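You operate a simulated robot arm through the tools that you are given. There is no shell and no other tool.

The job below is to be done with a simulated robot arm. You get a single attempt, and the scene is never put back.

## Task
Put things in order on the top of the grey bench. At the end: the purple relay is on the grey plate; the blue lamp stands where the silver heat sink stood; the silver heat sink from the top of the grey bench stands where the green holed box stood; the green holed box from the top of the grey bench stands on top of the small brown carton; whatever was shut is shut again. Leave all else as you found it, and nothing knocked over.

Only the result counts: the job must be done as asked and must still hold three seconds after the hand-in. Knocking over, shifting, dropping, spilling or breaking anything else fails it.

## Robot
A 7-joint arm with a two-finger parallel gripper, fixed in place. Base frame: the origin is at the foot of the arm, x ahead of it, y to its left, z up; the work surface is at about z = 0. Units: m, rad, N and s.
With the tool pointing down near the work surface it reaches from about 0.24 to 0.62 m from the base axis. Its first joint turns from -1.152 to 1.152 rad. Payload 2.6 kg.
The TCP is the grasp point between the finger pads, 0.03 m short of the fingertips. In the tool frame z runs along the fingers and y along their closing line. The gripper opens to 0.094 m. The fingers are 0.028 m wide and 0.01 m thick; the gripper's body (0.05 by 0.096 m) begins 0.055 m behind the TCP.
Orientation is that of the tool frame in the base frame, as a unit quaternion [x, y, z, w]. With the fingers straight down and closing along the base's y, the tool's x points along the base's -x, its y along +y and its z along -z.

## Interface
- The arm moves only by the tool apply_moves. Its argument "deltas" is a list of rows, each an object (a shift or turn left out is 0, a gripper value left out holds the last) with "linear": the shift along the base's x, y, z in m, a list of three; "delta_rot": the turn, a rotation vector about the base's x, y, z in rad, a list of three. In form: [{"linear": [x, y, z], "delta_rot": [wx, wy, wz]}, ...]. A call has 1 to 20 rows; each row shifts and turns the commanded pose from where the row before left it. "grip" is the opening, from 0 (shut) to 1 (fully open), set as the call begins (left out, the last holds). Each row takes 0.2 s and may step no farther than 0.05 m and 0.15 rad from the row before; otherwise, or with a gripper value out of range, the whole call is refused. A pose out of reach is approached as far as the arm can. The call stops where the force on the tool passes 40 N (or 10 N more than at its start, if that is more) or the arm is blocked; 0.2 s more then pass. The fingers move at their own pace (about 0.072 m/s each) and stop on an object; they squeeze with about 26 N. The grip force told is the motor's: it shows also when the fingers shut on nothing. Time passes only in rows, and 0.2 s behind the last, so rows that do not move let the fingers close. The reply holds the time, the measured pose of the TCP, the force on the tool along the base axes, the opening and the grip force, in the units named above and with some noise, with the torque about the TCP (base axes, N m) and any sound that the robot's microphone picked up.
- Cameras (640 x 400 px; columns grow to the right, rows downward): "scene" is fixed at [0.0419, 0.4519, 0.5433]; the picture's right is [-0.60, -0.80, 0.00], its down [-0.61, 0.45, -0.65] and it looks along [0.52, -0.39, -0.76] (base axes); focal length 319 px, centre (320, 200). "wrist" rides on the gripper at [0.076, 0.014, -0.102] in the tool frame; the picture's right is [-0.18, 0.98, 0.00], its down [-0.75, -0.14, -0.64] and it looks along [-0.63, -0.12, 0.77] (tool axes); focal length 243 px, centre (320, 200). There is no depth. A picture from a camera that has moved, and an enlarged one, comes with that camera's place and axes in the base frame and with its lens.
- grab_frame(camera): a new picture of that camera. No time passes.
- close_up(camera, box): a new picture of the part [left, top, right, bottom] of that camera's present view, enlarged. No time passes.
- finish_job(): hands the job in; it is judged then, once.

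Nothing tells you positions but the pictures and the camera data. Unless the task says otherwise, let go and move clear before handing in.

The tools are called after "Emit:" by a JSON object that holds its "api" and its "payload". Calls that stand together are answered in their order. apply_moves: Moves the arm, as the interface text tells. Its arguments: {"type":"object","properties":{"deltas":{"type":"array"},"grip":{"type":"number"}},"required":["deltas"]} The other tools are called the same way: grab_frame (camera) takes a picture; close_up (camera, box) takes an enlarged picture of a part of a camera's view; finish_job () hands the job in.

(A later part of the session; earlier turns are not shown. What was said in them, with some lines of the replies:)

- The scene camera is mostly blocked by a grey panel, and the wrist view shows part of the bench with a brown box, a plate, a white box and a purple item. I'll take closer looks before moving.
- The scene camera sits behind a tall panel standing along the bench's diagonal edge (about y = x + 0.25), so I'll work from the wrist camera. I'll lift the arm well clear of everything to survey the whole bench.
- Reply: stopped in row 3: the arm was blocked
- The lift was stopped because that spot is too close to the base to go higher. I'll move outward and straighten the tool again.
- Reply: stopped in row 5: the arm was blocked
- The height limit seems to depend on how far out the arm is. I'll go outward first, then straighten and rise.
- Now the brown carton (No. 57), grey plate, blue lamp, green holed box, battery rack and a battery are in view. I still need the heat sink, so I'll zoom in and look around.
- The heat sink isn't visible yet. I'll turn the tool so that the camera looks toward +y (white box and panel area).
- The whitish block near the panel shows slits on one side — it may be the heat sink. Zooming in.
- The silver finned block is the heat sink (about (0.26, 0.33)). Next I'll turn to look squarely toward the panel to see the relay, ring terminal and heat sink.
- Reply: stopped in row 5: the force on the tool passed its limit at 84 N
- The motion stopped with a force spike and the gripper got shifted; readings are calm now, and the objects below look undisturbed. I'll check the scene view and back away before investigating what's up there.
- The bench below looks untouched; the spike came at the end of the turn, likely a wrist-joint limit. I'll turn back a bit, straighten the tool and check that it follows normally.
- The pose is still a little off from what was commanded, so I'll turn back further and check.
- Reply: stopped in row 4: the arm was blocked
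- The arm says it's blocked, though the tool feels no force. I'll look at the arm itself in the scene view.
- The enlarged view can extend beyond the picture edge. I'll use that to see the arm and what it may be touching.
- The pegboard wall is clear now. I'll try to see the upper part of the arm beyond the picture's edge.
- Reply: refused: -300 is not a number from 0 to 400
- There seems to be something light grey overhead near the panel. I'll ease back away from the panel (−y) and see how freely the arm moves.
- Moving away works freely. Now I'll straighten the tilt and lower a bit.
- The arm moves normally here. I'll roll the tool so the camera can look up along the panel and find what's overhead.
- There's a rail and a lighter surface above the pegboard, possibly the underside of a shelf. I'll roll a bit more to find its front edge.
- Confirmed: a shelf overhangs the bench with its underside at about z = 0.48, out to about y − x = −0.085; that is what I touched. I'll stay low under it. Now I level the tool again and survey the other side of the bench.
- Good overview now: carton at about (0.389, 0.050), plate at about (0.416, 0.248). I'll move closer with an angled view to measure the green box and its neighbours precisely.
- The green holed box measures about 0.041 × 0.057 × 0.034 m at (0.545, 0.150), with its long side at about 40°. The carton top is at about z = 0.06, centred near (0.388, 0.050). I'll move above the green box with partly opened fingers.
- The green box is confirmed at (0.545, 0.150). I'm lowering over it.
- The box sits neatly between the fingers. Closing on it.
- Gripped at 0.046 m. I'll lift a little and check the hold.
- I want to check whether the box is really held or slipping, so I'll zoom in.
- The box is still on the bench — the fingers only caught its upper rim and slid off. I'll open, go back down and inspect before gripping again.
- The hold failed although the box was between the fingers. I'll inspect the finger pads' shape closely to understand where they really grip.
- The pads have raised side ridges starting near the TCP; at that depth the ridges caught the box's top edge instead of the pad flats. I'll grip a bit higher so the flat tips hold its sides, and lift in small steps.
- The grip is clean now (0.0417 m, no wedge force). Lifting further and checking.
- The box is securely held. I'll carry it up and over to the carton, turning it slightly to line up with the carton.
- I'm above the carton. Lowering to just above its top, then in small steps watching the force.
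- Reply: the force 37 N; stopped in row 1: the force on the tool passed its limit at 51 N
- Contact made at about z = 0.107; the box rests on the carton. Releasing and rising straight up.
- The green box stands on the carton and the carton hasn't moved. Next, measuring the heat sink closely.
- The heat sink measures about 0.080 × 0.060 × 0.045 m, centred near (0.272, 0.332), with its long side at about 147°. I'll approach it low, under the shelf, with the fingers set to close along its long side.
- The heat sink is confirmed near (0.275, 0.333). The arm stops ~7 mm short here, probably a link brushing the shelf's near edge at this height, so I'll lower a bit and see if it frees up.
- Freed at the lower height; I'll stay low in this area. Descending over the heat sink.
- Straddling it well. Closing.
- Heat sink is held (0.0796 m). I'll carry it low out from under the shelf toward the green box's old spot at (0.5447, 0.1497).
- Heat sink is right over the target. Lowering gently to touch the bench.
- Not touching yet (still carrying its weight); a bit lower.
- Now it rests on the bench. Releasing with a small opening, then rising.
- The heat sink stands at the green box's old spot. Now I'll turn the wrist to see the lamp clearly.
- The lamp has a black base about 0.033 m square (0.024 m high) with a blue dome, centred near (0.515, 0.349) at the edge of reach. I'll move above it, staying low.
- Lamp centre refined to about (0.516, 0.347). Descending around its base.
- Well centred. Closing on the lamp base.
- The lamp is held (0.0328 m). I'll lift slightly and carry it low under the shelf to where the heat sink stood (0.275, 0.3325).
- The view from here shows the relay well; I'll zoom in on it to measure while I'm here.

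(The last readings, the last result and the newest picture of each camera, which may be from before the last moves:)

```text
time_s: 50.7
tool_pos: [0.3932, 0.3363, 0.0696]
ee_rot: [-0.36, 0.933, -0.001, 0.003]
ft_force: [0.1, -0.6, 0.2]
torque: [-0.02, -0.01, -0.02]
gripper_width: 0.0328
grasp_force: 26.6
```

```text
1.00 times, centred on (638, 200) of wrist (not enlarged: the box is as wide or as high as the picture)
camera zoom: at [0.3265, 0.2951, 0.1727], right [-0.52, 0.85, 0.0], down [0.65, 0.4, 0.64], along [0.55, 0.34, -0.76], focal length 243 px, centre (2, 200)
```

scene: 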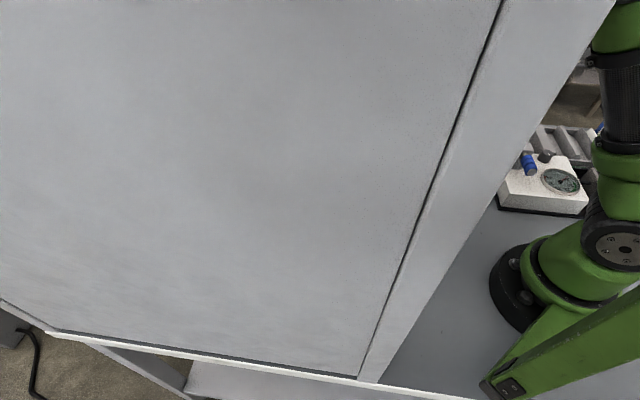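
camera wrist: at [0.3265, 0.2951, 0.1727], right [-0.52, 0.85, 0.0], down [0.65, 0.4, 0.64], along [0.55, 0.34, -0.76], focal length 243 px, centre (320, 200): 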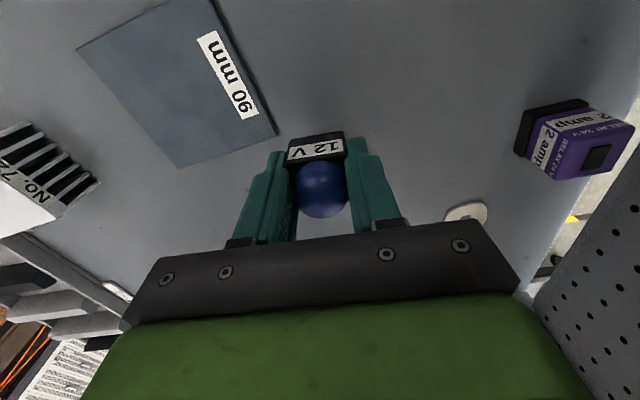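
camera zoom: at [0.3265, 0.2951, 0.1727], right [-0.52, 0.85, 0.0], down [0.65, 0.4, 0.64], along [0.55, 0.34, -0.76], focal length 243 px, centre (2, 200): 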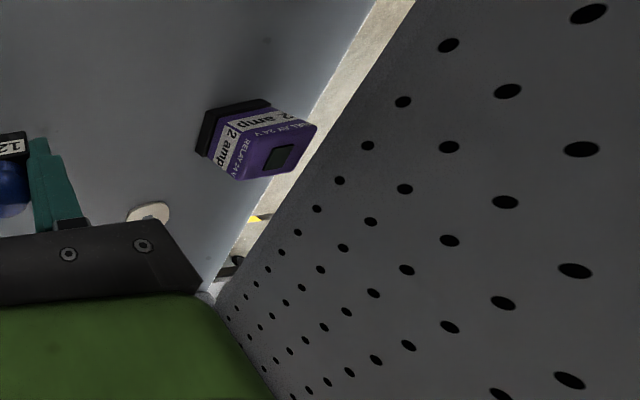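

Relay measured: about 0.031 m square, 0.041 m tall, at (0.302, 0.475), roughly 0.06 m from the panel. Continuing with the lamp to its target.

Emit:
{"api": "apply_moves", "payload": {"deltas": [{"linear": [-0.0402, -0.0024, 0]}, {"linear": [-0.0402, -0.0024, 0]}, {"linear": [-0.0401, -0.0025, 0]}, {"linear": [0, 0, 0]}, {"linear": [0, 0, 0]}]}}

Emit:
{"api": "grab_frame", "payload": {"camera": "wrist"}}

```text
time_s: 51.9
tool_pos: [0.2698, 0.3319, 0.0708]
ee_rot: [-0.359, 0.933, -0.001, 0.002]
ft_force: [0.3, -0.4, 0.7]
torque: [-0.01, 0.01, -0.01]
gripper_width: 0.0332
grasp_force: 25.8
```

```text
taken
camera wrist: at [0.2041, 0.2915, 0.1727], right [-0.52, 0.85, 0.0], down [0.65, 0.4, 0.64], along [0.55, 0.34, -0.76], focal length 243 px, centre (320, 200)
```

wrist: 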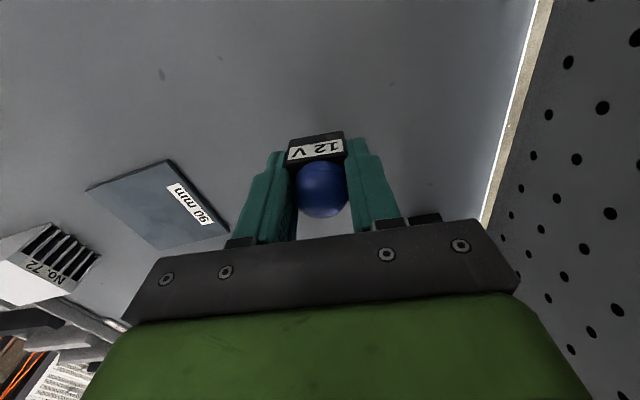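

Lowering the lamp onto the spot in small steps.

Emit:
{"api": "apply_moves", "payload": {"deltas": [{"linear": [0, 0, -0.015]}, {"linear": [0, 0, -0.012]}, {"linear": [0, 0, -0.004]}, {"linear": [0, 0, 0]}]}}

Emit:
{"api": "apply_moves", "payload": {"deltas": [{"linear": [0, 0, -0.001]}, {"linear": [0, 0, 0]}]}}

Emit:
{"api": "apply_moves", "payload": {"deltas": [{"linear": [0, 0, -0.001]}, {"linear": [0, 0, 0]}]}}

```text
time_s: 52.9
tool_pos: [0.2715, 0.3313, 0.0386]
ee_rot: [-0.36, 0.933, -0.002, 0.001]
ft_force: [-1.0, -0.3, -0.1]
torque: [-0.01, -0.01, -0.01]
gripper_width: 0.033
grasp_force: 26.5
```

```text
time_s: 53.5
tool_pos: [0.2726, 0.332, 0.0387]
ee_rot: [-0.36, 0.933, -0.001, 0.001]
ft_force: [0.1, -1.4, 0.0]
torque: [-0.03, -0.01, 0.0]
gripper_width: 0.0327
grasp_force: 26.1
```

```text
time_s: 54.1
tool_pos: [0.2726, 0.3307, 0.0376]
ee_rot: [-0.36, 0.933, -0.001, 0.002]
ft_force: [-1.3, -0.1, -0.8]
torque: [0.03, 0.0, -0.01]
gripper_width: 0.0331
grasp_force: 26.1
```

Emit:
{"api": "apply_moves", "payload": {"deltas": [{"linear": [0, 0, -0.001]}, {"linear": [0, 0, 0]}]}}

```text
time_s: 54.7
tool_pos: [0.2714, 0.3304, 0.0367]
ee_rot: [-0.36, 0.933, -0.001, 0.001]
ft_force: [-0.5, -0.4, -1.0]
torque: [-0.03, 0.0, 0.0]
gripper_width: 0.0328
grasp_force: 26.0
```

Emit:
{"api": "apply_moves", "payload": {"deltas": [{"linear": [0, 0, -0.001]}, {"linear": [0, 0, 0]}]}}

```text
time_s: 55.3
tool_pos: [0.272, 0.3309, 0.036]
ee_rot: [-0.358, 0.934, -0.001, 0.002]
ft_force: [-2.0, -2.6, 11.1]
torque: [0.07, 0.14, 0.06]
gripper_width: 0.0332
grasp_force: 26.2
```

Contact. Releasing and rising just enough to clear it.

Emit:
{"api": "apply_moves", "payload": {"deltas": [{"linear": [0, 0, 0.0007]}, {"linear": [0, 0, 0]}, {"linear": [0, 0, 0]}], "grip": 0.68}}

Emit:
{"api": "apply_moves", "payload": {"deltas": [{"linear": [0, 0, 0.015]}, {"linear": [0, 0, 0.02]}, {"linear": [0, 0, 0.018]}, {"linear": [0, 0, 0]}]}}

Emit:
{"api": "grab_frame", "payload": {"camera": "wrist"}}

Emit:
{"api": "close_up", "payload": {"camera": "wrist", "box": [230, 60, 410, 230]}}

```text
time_s: 56.1
tool_pos: [0.2726, 0.3306, 0.0353]
ee_rot: [-0.36, 0.933, -0.002, 0.001]
ft_force: [-0.3, -0.4, 0.1]
torque: [0.04, 0.01, -0.03]
gripper_width: 0.0639
grasp_force: 0.0
```

```text
time_s: 57.1
tool_pos: [0.2736, 0.3309, 0.0903]
ee_rot: [-0.361, 0.933, -0.001, 0.002]
ft_force: [-0.6, -0.3, -0.4]
torque: [0.0, 0.01, 0.01]
gripper_width: 0.064
grasp_force: 0.1
```

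```text
taken
camera wrist: at [0.2067, 0.2895, 0.1923], right [-0.52, 0.85, 0.0], down [0.65, 0.4, 0.64], along [0.55, 0.34, -0.76], focal length 243 px, centre (320, 200)
```

wrist: 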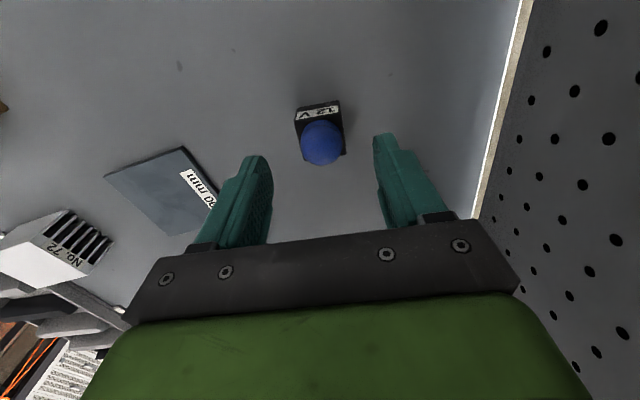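

```text
2.35 times, centred on (320, 145) of wrist
camera zoom: at [0.2067, 0.2895, 0.1923], right [-0.52, 0.85, 0.0], down [0.65, 0.4, 0.64], along [0.55, 0.34, -0.76], focal length 571 px, centre (320, 329)
```

zoom: 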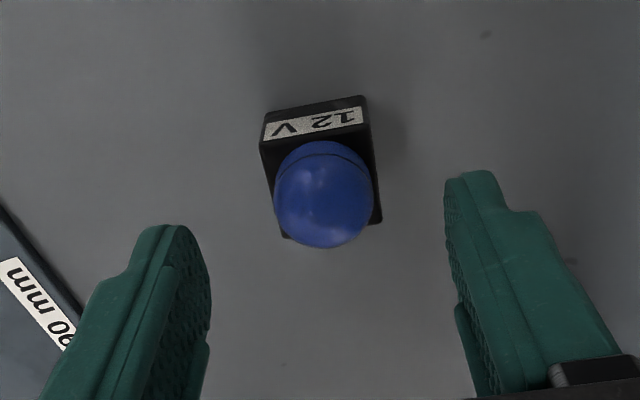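

The lamp stands at the heat sink's old spot (0.274, 0.333). Now on to the relay, staying low under the shelf.

Emit:
{"api": "apply_moves", "payload": {"deltas": [{"linear": [0.0073, 0.0362, 0], "delta_rot": [0, 0, 0.021]}, {"linear": [0.0073, 0.0362, 0], "delta_rot": [0, 0, 0.021]}, {"linear": [0.0073, 0.0362, 0], "delta_rot": [0, 0, 0.021]}, {"linear": [0, 0, 0]}], "grip": 0.58}}

Emit:
{"api": "grab_frame", "payload": {"camera": "wrist"}}

Emit:
{"api": "close_up", "payload": {"camera": "wrist", "box": [240, 60, 440, 240]}}

```text
time_s: 58.1
tool_pos: [0.2951, 0.4386, 0.0885]
ee_rot: [-0.389, 0.921, -0.001, 0.002]
ft_force: [0.1, -0.1, 0.0]
torque: [0.01, -0.02, 0.02]
gripper_width: 0.0547
grasp_force: 0.0
```

```text
taken
camera wrist: at [0.2316, 0.3932, 0.1915], right [-0.58, 0.82, 0.0], down [0.62, 0.44, 0.64], along [0.53, 0.37, -0.77], focal length 243 px, centre (320, 200)
```

wrist: 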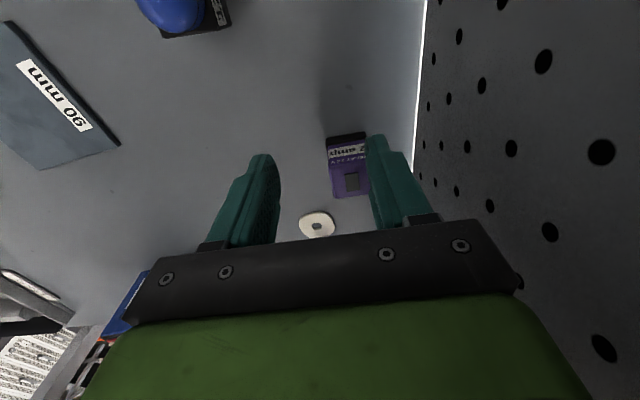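

```text
2.22 times, centred on (340, 150) of wrist
camera zoom: at [0.2316, 0.3932, 0.1915], right [-0.58, 0.82, 0.0], down [0.62, 0.44, 0.64], along [0.53, 0.37, -0.77], focal length 539 px, centre (276, 311)
```

zoom: 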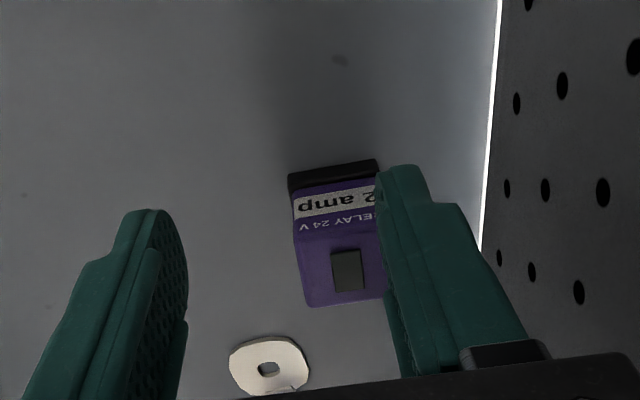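

Emit:
{"api": "apply_moves", "payload": {"deltas": [{"linear": [0.0083, 0.0352, 0], "delta_rot": [0, 0, 0.03]}, {"linear": [0, 0, 0]}, {"linear": [0, 0, 0]}]}}

Emit:
{"api": "grab_frame", "payload": {"camera": "wrist"}}

Emit:
{"api": "close_up", "payload": {"camera": "wrist", "box": [220, 60, 420, 240]}}

Emit:
{"api": "close_up", "payload": {"camera": "wrist", "box": [636, 0, 640, 400]}}

```text
time_s: 58.9
tool_pos: [0.3032, 0.4743, 0.0871]
ee_rot: [-0.402, 0.916, -0.001, 0.002]
ft_force: [-0.5, 0.0, 0.2]
torque: [-0.01, -0.03, 0.0]
gripper_width: 0.0545
grasp_force: 0.0
```

```text
taken
camera wrist: at [0.2405, 0.4267, 0.1914], right [-0.6, 0.8, 0.0], down [0.61, 0.46, 0.64], along [0.52, 0.39, -0.76], focal length 243 px, centre (320, 200)
```

wrist: 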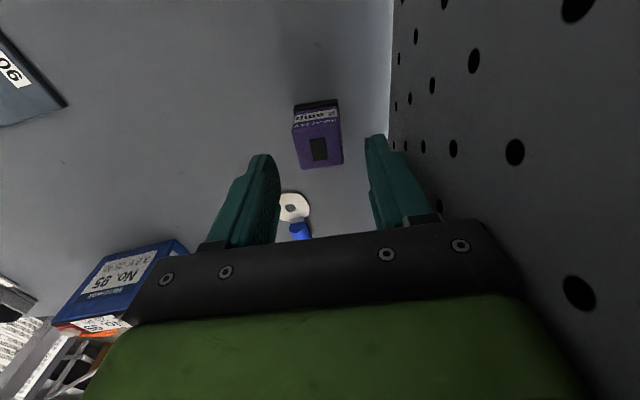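

```text
2.22 times, centred on (320, 150) of wrist
camera zoom: at [0.2405, 0.4267, 0.1914], right [-0.6, 0.8, 0.0], down [0.61, 0.46, 0.64], along [0.52, 0.39, -0.76], focal length 539 px, centre (320, 311)
```

zoom: 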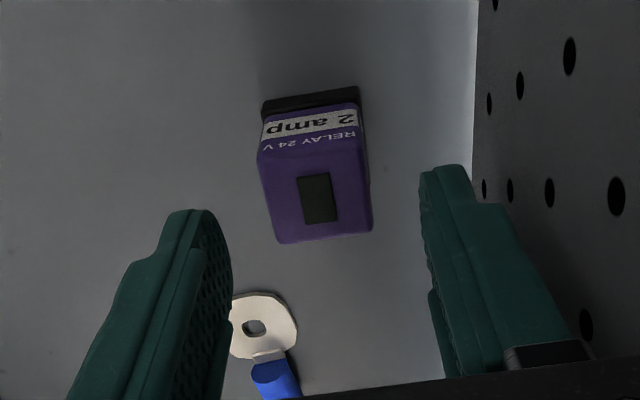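

```text
1.00 times, centred on (638, 200) of wrist (not enlarged: the box is as wide or as high as the picture)
camera zoom: at [0.2405, 0.4267, 0.1914], right [-0.6, 0.8, 0.0], down [0.61, 0.46, 0.64], along [0.52, 0.39, -0.76], focal length 243 px, centre (2, 200)
```

zoom: 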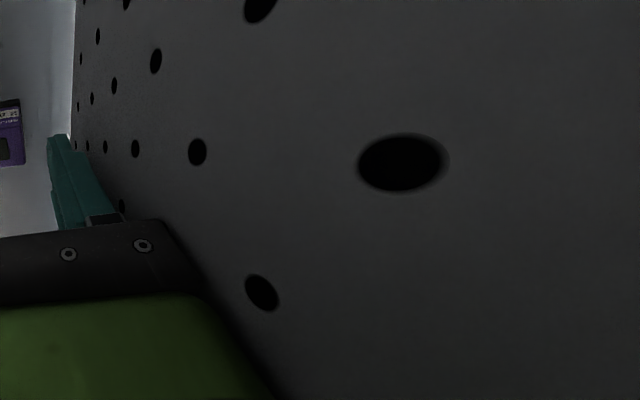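

Aligned over the relay with clearance to the panel. Descending.

Emit:
{"api": "apply_moves", "payload": {"deltas": [{"linear": [0.0007, -0.0008, -0.013], "delta_rot": [0, 0, -0.02]}, {"linear": [0, 0, -0.013]}, {"linear": [0, 0, -0.011]}, {"linear": [0, 0, 0]}]}}

Emit:
{"api": "grab_frame", "payload": {"camera": "wrist"}}

Emit:
{"api": "close_up", "payload": {"camera": "wrist", "box": [220, 80, 420, 260]}}

```text
time_s: 59.9
tool_pos: [0.3033, 0.4729, 0.0501]
ee_rot: [-0.393, 0.919, -0.002, 0.002]
ft_force: [0.0, 0.1, 0.9]
torque: [0.02, 0.0, 0.0]
gripper_width: 0.0546
grasp_force: 0.0
```

```text
taken
camera wrist: at [0.2401, 0.4275, 0.155], right [-0.58, 0.81, 0.0], down [0.62, 0.45, 0.64], along [0.52, 0.37, -0.76], focal length 243 px, centre (320, 200)
```

wrist: 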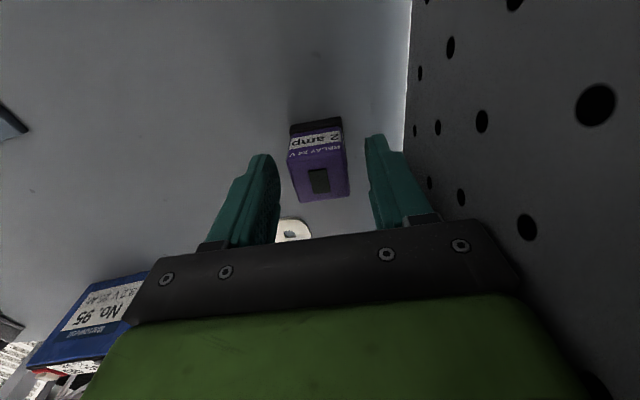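

```text
2.22 times, centred on (320, 170) of wrist
camera zoom: at [0.2401, 0.4275, 0.155], right [-0.58, 0.81, 0.0], down [0.62, 0.45, 0.64], along [0.52, 0.37, -0.76], focal length 539 px, centre (320, 267)
```

zoom: 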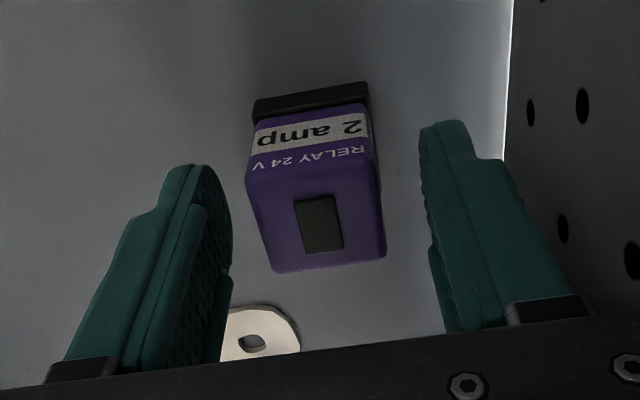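

Centred. Closing on the relay.

Emit:
{"api": "apply_moves", "payload": {"deltas": [{"linear": [0, 0, 0]}, {"linear": [0, 0, 0]}, {"linear": [0, 0, 0]}], "grip": 0}}

Emit:
{"api": "apply_moves", "payload": {"deltas": [{"linear": [0, 0, 0.006]}, {"linear": [0, 0, 0]}]}}

Emit:
{"api": "grab_frame", "payload": {"camera": "wrist"}}

```text
time_s: 60.7
tool_pos: [0.3034, 0.4737, 0.0517]
ee_rot: [-0.393, 0.92, -0.001, 0.002]
ft_force: [-1.1, 0.2, 0.4]
torque: [0.02, -0.02, 0.02]
gripper_width: 0.0314
grasp_force: 25.5
```

```text
time_s: 61.3
tool_pos: [0.3024, 0.4739, 0.0579]
ee_rot: [-0.393, 0.92, -0.001, 0.002]
ft_force: [0.0, 0.1, -0.7]
torque: [0.0, -0.04, -0.02]
gripper_width: 0.0312
grasp_force: 26.2
```

```text
taken
camera wrist: at [0.2401, 0.4274, 0.1608], right [-0.58, 0.81, 0.0], down [0.62, 0.45, 0.64], along [0.52, 0.37, -0.76], focal length 243 px, centre (320, 200)
```

wrist: 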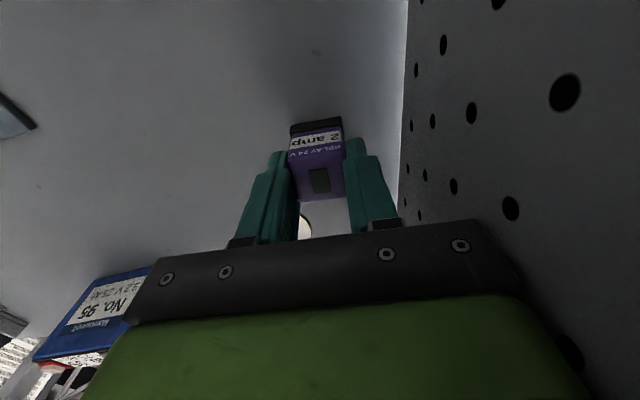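

Relay is held (0.0312 m). Lifting slightly and carrying it to the plate at (0.416, 0.248).

Emit:
{"api": "apply_moves", "payload": {"deltas": [{"linear": [0, 0, 0.014]}, {"linear": [0, 0, 0.013]}, {"linear": [0.0187, -0.0376, 0]}, {"linear": [0.0187, -0.0376, 0]}, {"linear": [0.0187, -0.0376, 0]}, {"linear": [0.0187, -0.0376, 0]}, {"linear": [0.0187, -0.0376, 0]}, {"linear": [0.0186, -0.0375, 0]}, {"linear": [0, 0, 0]}]}}

Emit:
{"api": "grab_frame", "payload": {"camera": "wrist"}}

Emit:
{"api": "close_up", "payload": {"camera": "wrist", "box": [0, 0, 640, 4]}}

```text
time_s: 63.3
tool_pos: [0.4162, 0.2472, 0.0856]
ee_rot: [-0.394, 0.919, -0.001, 0.002]
ft_force: [0.2, -0.3, -1.0]
torque: [-0.02, 0.03, -0.02]
gripper_width: 0.0311
grasp_force: 26.5
```

```text
taken
camera wrist: at [0.3526, 0.2015, 0.1889], right [-0.58, 0.81, 0.0], down [0.62, 0.45, 0.64], along [0.52, 0.37, -0.76], focal length 243 px, centre (320, 200)
```

wrist: 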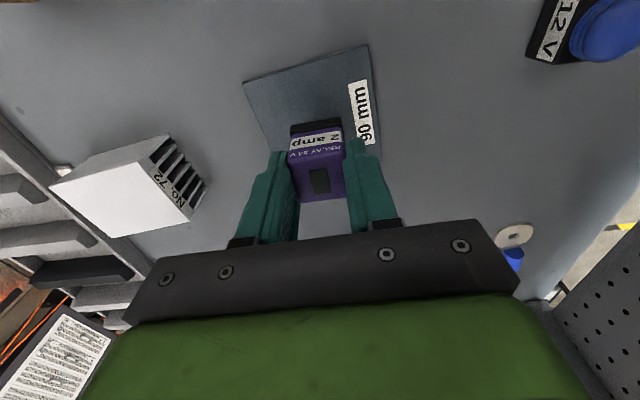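

```text
1.00 times, centred on (320, 2) of wrist (not enlarged: the box is as wide or as high as the picture)
camera zoom: at [0.3526, 0.2015, 0.1889], right [-0.58, 0.81, 0.0], down [0.62, 0.45, 0.64], along [0.52, 0.37, -0.76], focal length 243 px, centre (320, 398)
```

zoom: 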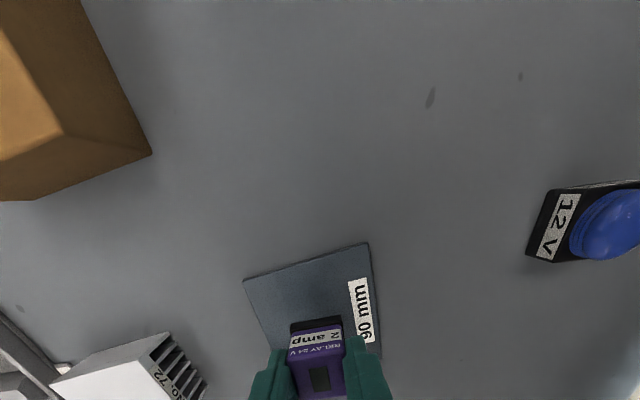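

Over the plate's centre. Lowering in steps.

Emit:
{"api": "apply_moves", "payload": {"deltas": [{"linear": [0, 0, -0.013]}, {"linear": [0, 0, -0.01]}, {"linear": [0, 0, -0.003]}, {"linear": [0, 0, 0]}]}}

Emit:
{"api": "apply_moves", "payload": {"deltas": [{"linear": [0, 0, -0.0012]}, {"linear": [0, 0, 0]}]}}

Emit:
{"api": "apply_moves", "payload": {"deltas": [{"linear": [0, 0, -0.0012]}, {"linear": [0, 0, 0]}]}}

```text
time_s: 64.3
tool_pos: [0.4156, 0.2473, 0.0585]
ee_rot: [-0.393, 0.92, -0.001, 0.002]
ft_force: [0.2, 0.0, -1.1]
torque: [-0.01, -0.02, -0.02]
gripper_width: 0.0311
grasp_force: 26.1
```

```text
time_s: 64.9
tool_pos: [0.4161, 0.2474, 0.058]
ee_rot: [-0.393, 0.919, -0.001, 0.002]
ft_force: [-0.6, -0.9, 4.3]
torque: [0.0, 0.12, 0.03]
gripper_width: 0.0313
grasp_force: 26.2
```

```text
time_s: 65.5
tool_pos: [0.4168, 0.2488, 0.0575]
ee_rot: [-0.392, 0.92, -0.001, 0.003]
ft_force: [-5.1, -2.3, 20.0]
torque: [-0.18, 0.32, 0.01]
gripper_width: 0.0315
grasp_force: 25.7
```

Contact with the plate. Relieving the pressure, then releasing and rising.

Emit:
{"api": "apply_moves", "payload": {"deltas": [{"linear": [0, 0, 0.0017]}, {"linear": [0, 0, 0]}]}}

Emit:
{"api": "apply_moves", "payload": {"deltas": [{"linear": [0, 0, 0]}, {"linear": [0, 0, 0]}], "grip": 0.6}}

Emit:
{"api": "apply_moves", "payload": {"deltas": [{"linear": [0, 0, 0.02]}, {"linear": [0, 0, 0.025]}, {"linear": [0, 0, 0]}]}}

Emit:
{"api": "grab_frame", "payload": {"camera": "wrist"}}

```text
time_s: 66.1
tool_pos: [0.4171, 0.248, 0.0586]
ee_rot: [-0.395, 0.919, -0.001, 0.002]
ft_force: [1.9, 0.7, 7.5]
torque: [0.1, -0.08, -0.02]
gripper_width: 0.0309
grasp_force: 26.1
```

```text
time_s: 66.7
tool_pos: [0.4166, 0.2483, 0.0583]
ee_rot: [-0.393, 0.92, -0.001, 0.001]
ft_force: [0.2, -0.3, 0.1]
torque: [0.01, 0.03, -0.01]
gripper_width: 0.0563
grasp_force: 0.2
```

```text
time_s: 67.5
tool_pos: [0.4163, 0.2473, 0.1044]
ee_rot: [-0.394, 0.919, -0.002, 0.002]
ft_force: [0.2, -0.2, -0.1]
torque: [-0.01, 0.0, 0.03]
gripper_width: 0.0566
grasp_force: 0.1
```

```text
taken
camera wrist: at [0.3536, 0.2012, 0.2063], right [-0.58, 0.81, 0.0], down [0.62, 0.45, 0.64], along [0.52, 0.37, -0.76], focal length 243 px, centre (320, 200)
```

wrist: 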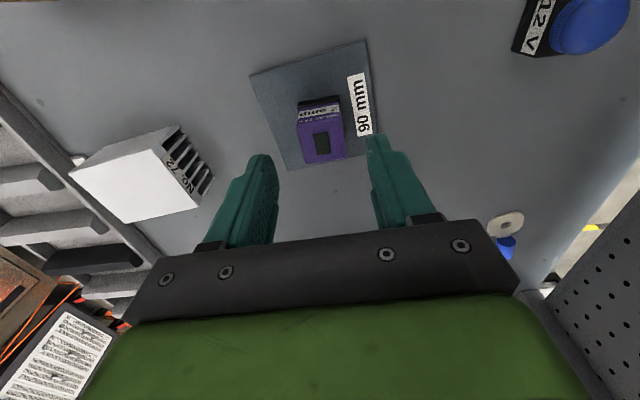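

The relay stands on the plate. I'll retreat to the open area and take an overview to check everything.

Emit:
{"api": "apply_moves", "payload": {"deltas": [{"linear": [0.002, -0.025, 0.02]}, {"linear": [0.002, -0.03, 0.025]}, {"linear": [0.003, -0.035, 0.025]}, {"linear": [0.003, -0.035, 0.03]}, {"linear": [0, -0.015, 0.035]}, {"linear": [0, 0, 0.035]}, {"linear": [0, 0, 0]}]}}

Emit:
{"api": "grab_frame", "payload": {"camera": "wrist"}}

Emit:
{"api": "close_up", "payload": {"camera": "wrist", "box": [0, 0, 640, 4]}}

Emit:
{"api": "close_up", "payload": {"camera": "wrist", "box": [636, 0, 640, 400]}}

Emit:
{"api": "grab_frame", "payload": {"camera": "scene"}}

```text
time_s: 69.1
tool_pos: [0.426, 0.1078, 0.2736]
ee_rot: [-0.393, 0.919, -0.001, 0.001]
ft_force: [0.5, -0.1, 0.4]
torque: [-0.01, -0.03, -0.02]
gripper_width: 0.0563
grasp_force: 0.0
```

```text
taken
camera wrist: at [0.3629, 0.0617, 0.3766], right [-0.58, 0.81, 0.0], down [0.62, 0.45, 0.64], along [0.52, 0.37, -0.76], focal length 243 px, centre (320, 200)
```

wrist: 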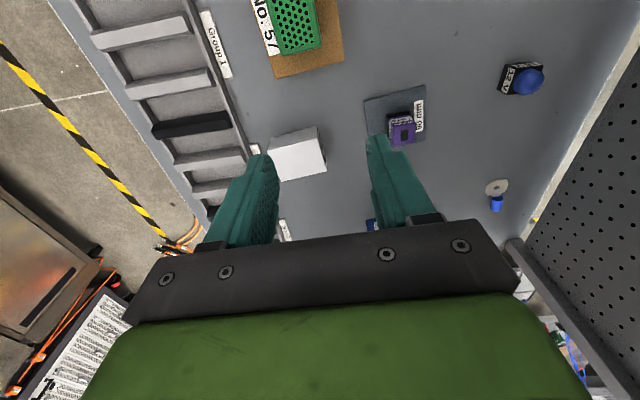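

```text
1.00 times, centred on (320, 2) of wrist (not enlarged: the box is as wide or as high as the picture)
camera zoom: at [0.3629, 0.0617, 0.3766], right [-0.58, 0.81, 0.0], down [0.62, 0.45, 0.64], along [0.52, 0.37, -0.76], focal length 243 px, centre (320, 398)
```

zoom: 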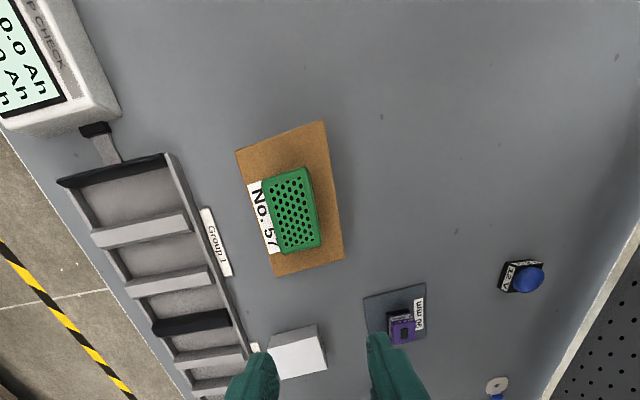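

```text
1.00 times, centred on (638, 200) of wrist (not enlarged: the box is as wide or as high as the picture)
camera zoom: at [0.3629, 0.0617, 0.3766], right [-0.58, 0.81, 0.0], down [0.62, 0.45, 0.64], along [0.52, 0.37, -0.76], focal length 243 px, centre (2, 200)
```

zoom: 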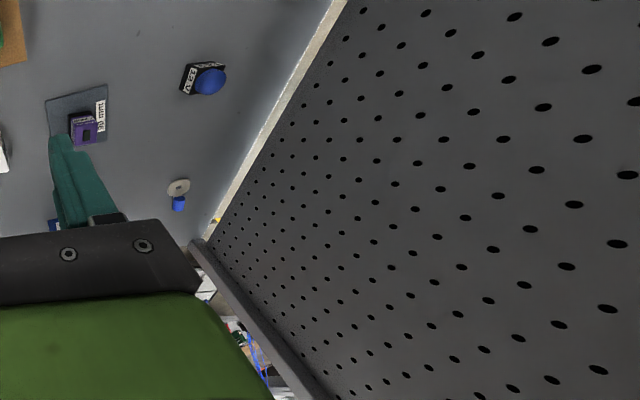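

```text
taken
```

scene: 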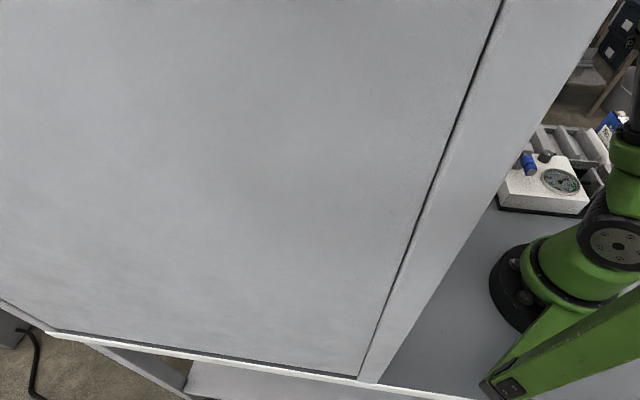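

All four items look placed. One closer check of the heat sink, relay and lamp before handing in.

Emit:
{"api": "close_up", "payload": {"camera": "wrist", "box": [240, 100, 440, 220]}}

Emit:
{"api": "close_up", "payload": {"camera": "wrist", "box": [230, 0, 390, 100]}}

Emit:
{"api": "close_up", "payload": {"camera": "wrist", "box": [460, 40, 600, 130]}}

```text
3.20 times, centred on (340, 160) of wrist
camera zoom: at [0.3629, 0.0617, 0.3766], right [-0.58, 0.81, 0.0], down [0.62, 0.45, 0.64], along [0.52, 0.37, -0.76], focal length 776 px, centre (256, 328)
```

zoom: 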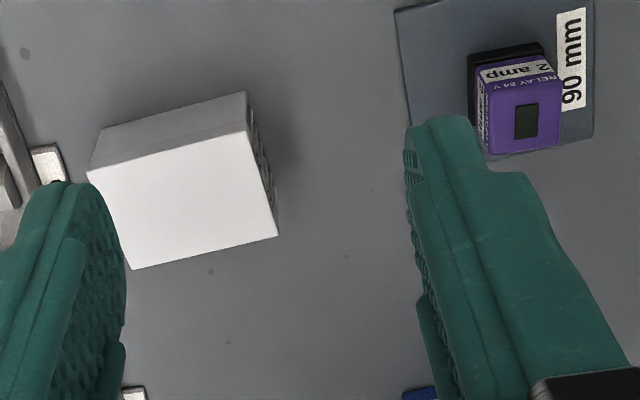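

```text
4.00 times, centred on (310, 50) of wrist
camera zoom: at [0.3629, 0.0617, 0.3766], right [-0.58, 0.81, 0.0], down [0.62, 0.45, 0.64], along [0.52, 0.37, -0.76], focal length 970 px, centre (360, 800)
```

zoom: 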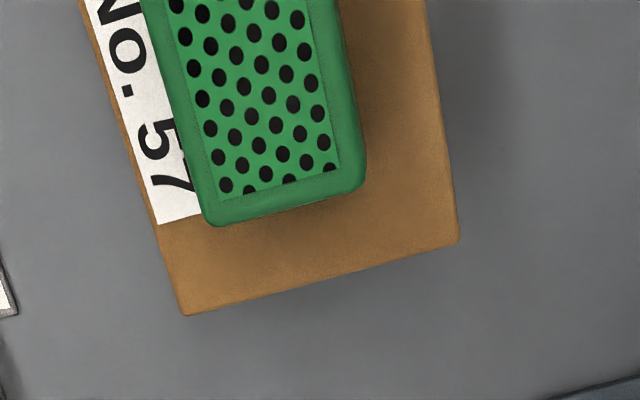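

```text
4.44 times, centred on (530, 85) of wrist
camera zoom: at [0.3629, 0.0617, 0.3766], right [-0.58, 0.81, 0.0], down [0.62, 0.45, 0.64], along [0.52, 0.37, -0.76], focal length 1078 px, centre (-613, 711)
```

zoom: 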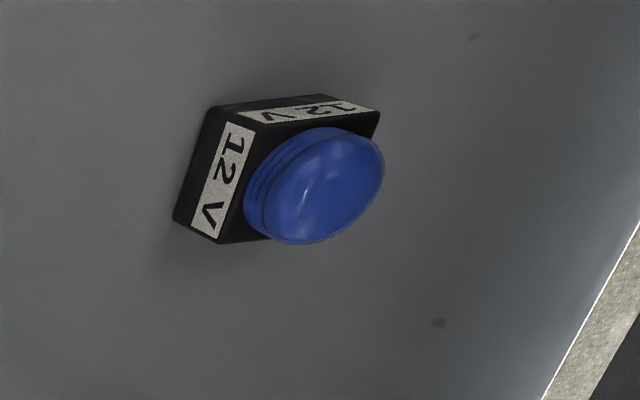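

All four items check out: the green box is on the carton, the heat sink is at (0.543, 0.149), the lamp is at (0.274, 0.333), and the relay is upright on the plate. The gripper is empty and clear, and nothing else on the bench looks shifted, so I'm handing in.

Emit:
{"api": "finish_job", "payload": {}}

```text
The job is handed in.
```

The bench is arranged as you asked, and I've handed the job in. I haven't seen a pass or fail result. In the last pictures every item was upright and the gripper was empty and clear.

| Item | Where it is now | Check |
|---|---|---|
| Purple relay | On the grey plate | Placed at the plate's centre |
| Blue lamp | Where the heat sink stood | About 1 mm from the spot I measured |
| Silver heat sink | Where the green box stood | About 1.5 mm from the spot I measured |
| Green holed box | On top of the small brown carton | Near the centre; the carton hadn't moved when I checked |

- **Shelf bump:** early on, while looking around, the gripper hit something overhead with about 84 N. It was almost certainly the front edge of the shelf above the bench. At least one item is on that shelf, and I couldn't see whether anything there moved. The arm also pressed against something, probably the same shelf, a few other times.
- **First grip on the green box:** my first try slid off and shifted it about 2 mm. The second grip held, and I used the box's position from before the slip as the target for the heat sink.
- **Pressing on the carton:** setting the green box down pushed on the carton with about 51 N for a moment. I saw no damage.
- **Nothing to shut:** I opened nothing, so there was nothing to close again.
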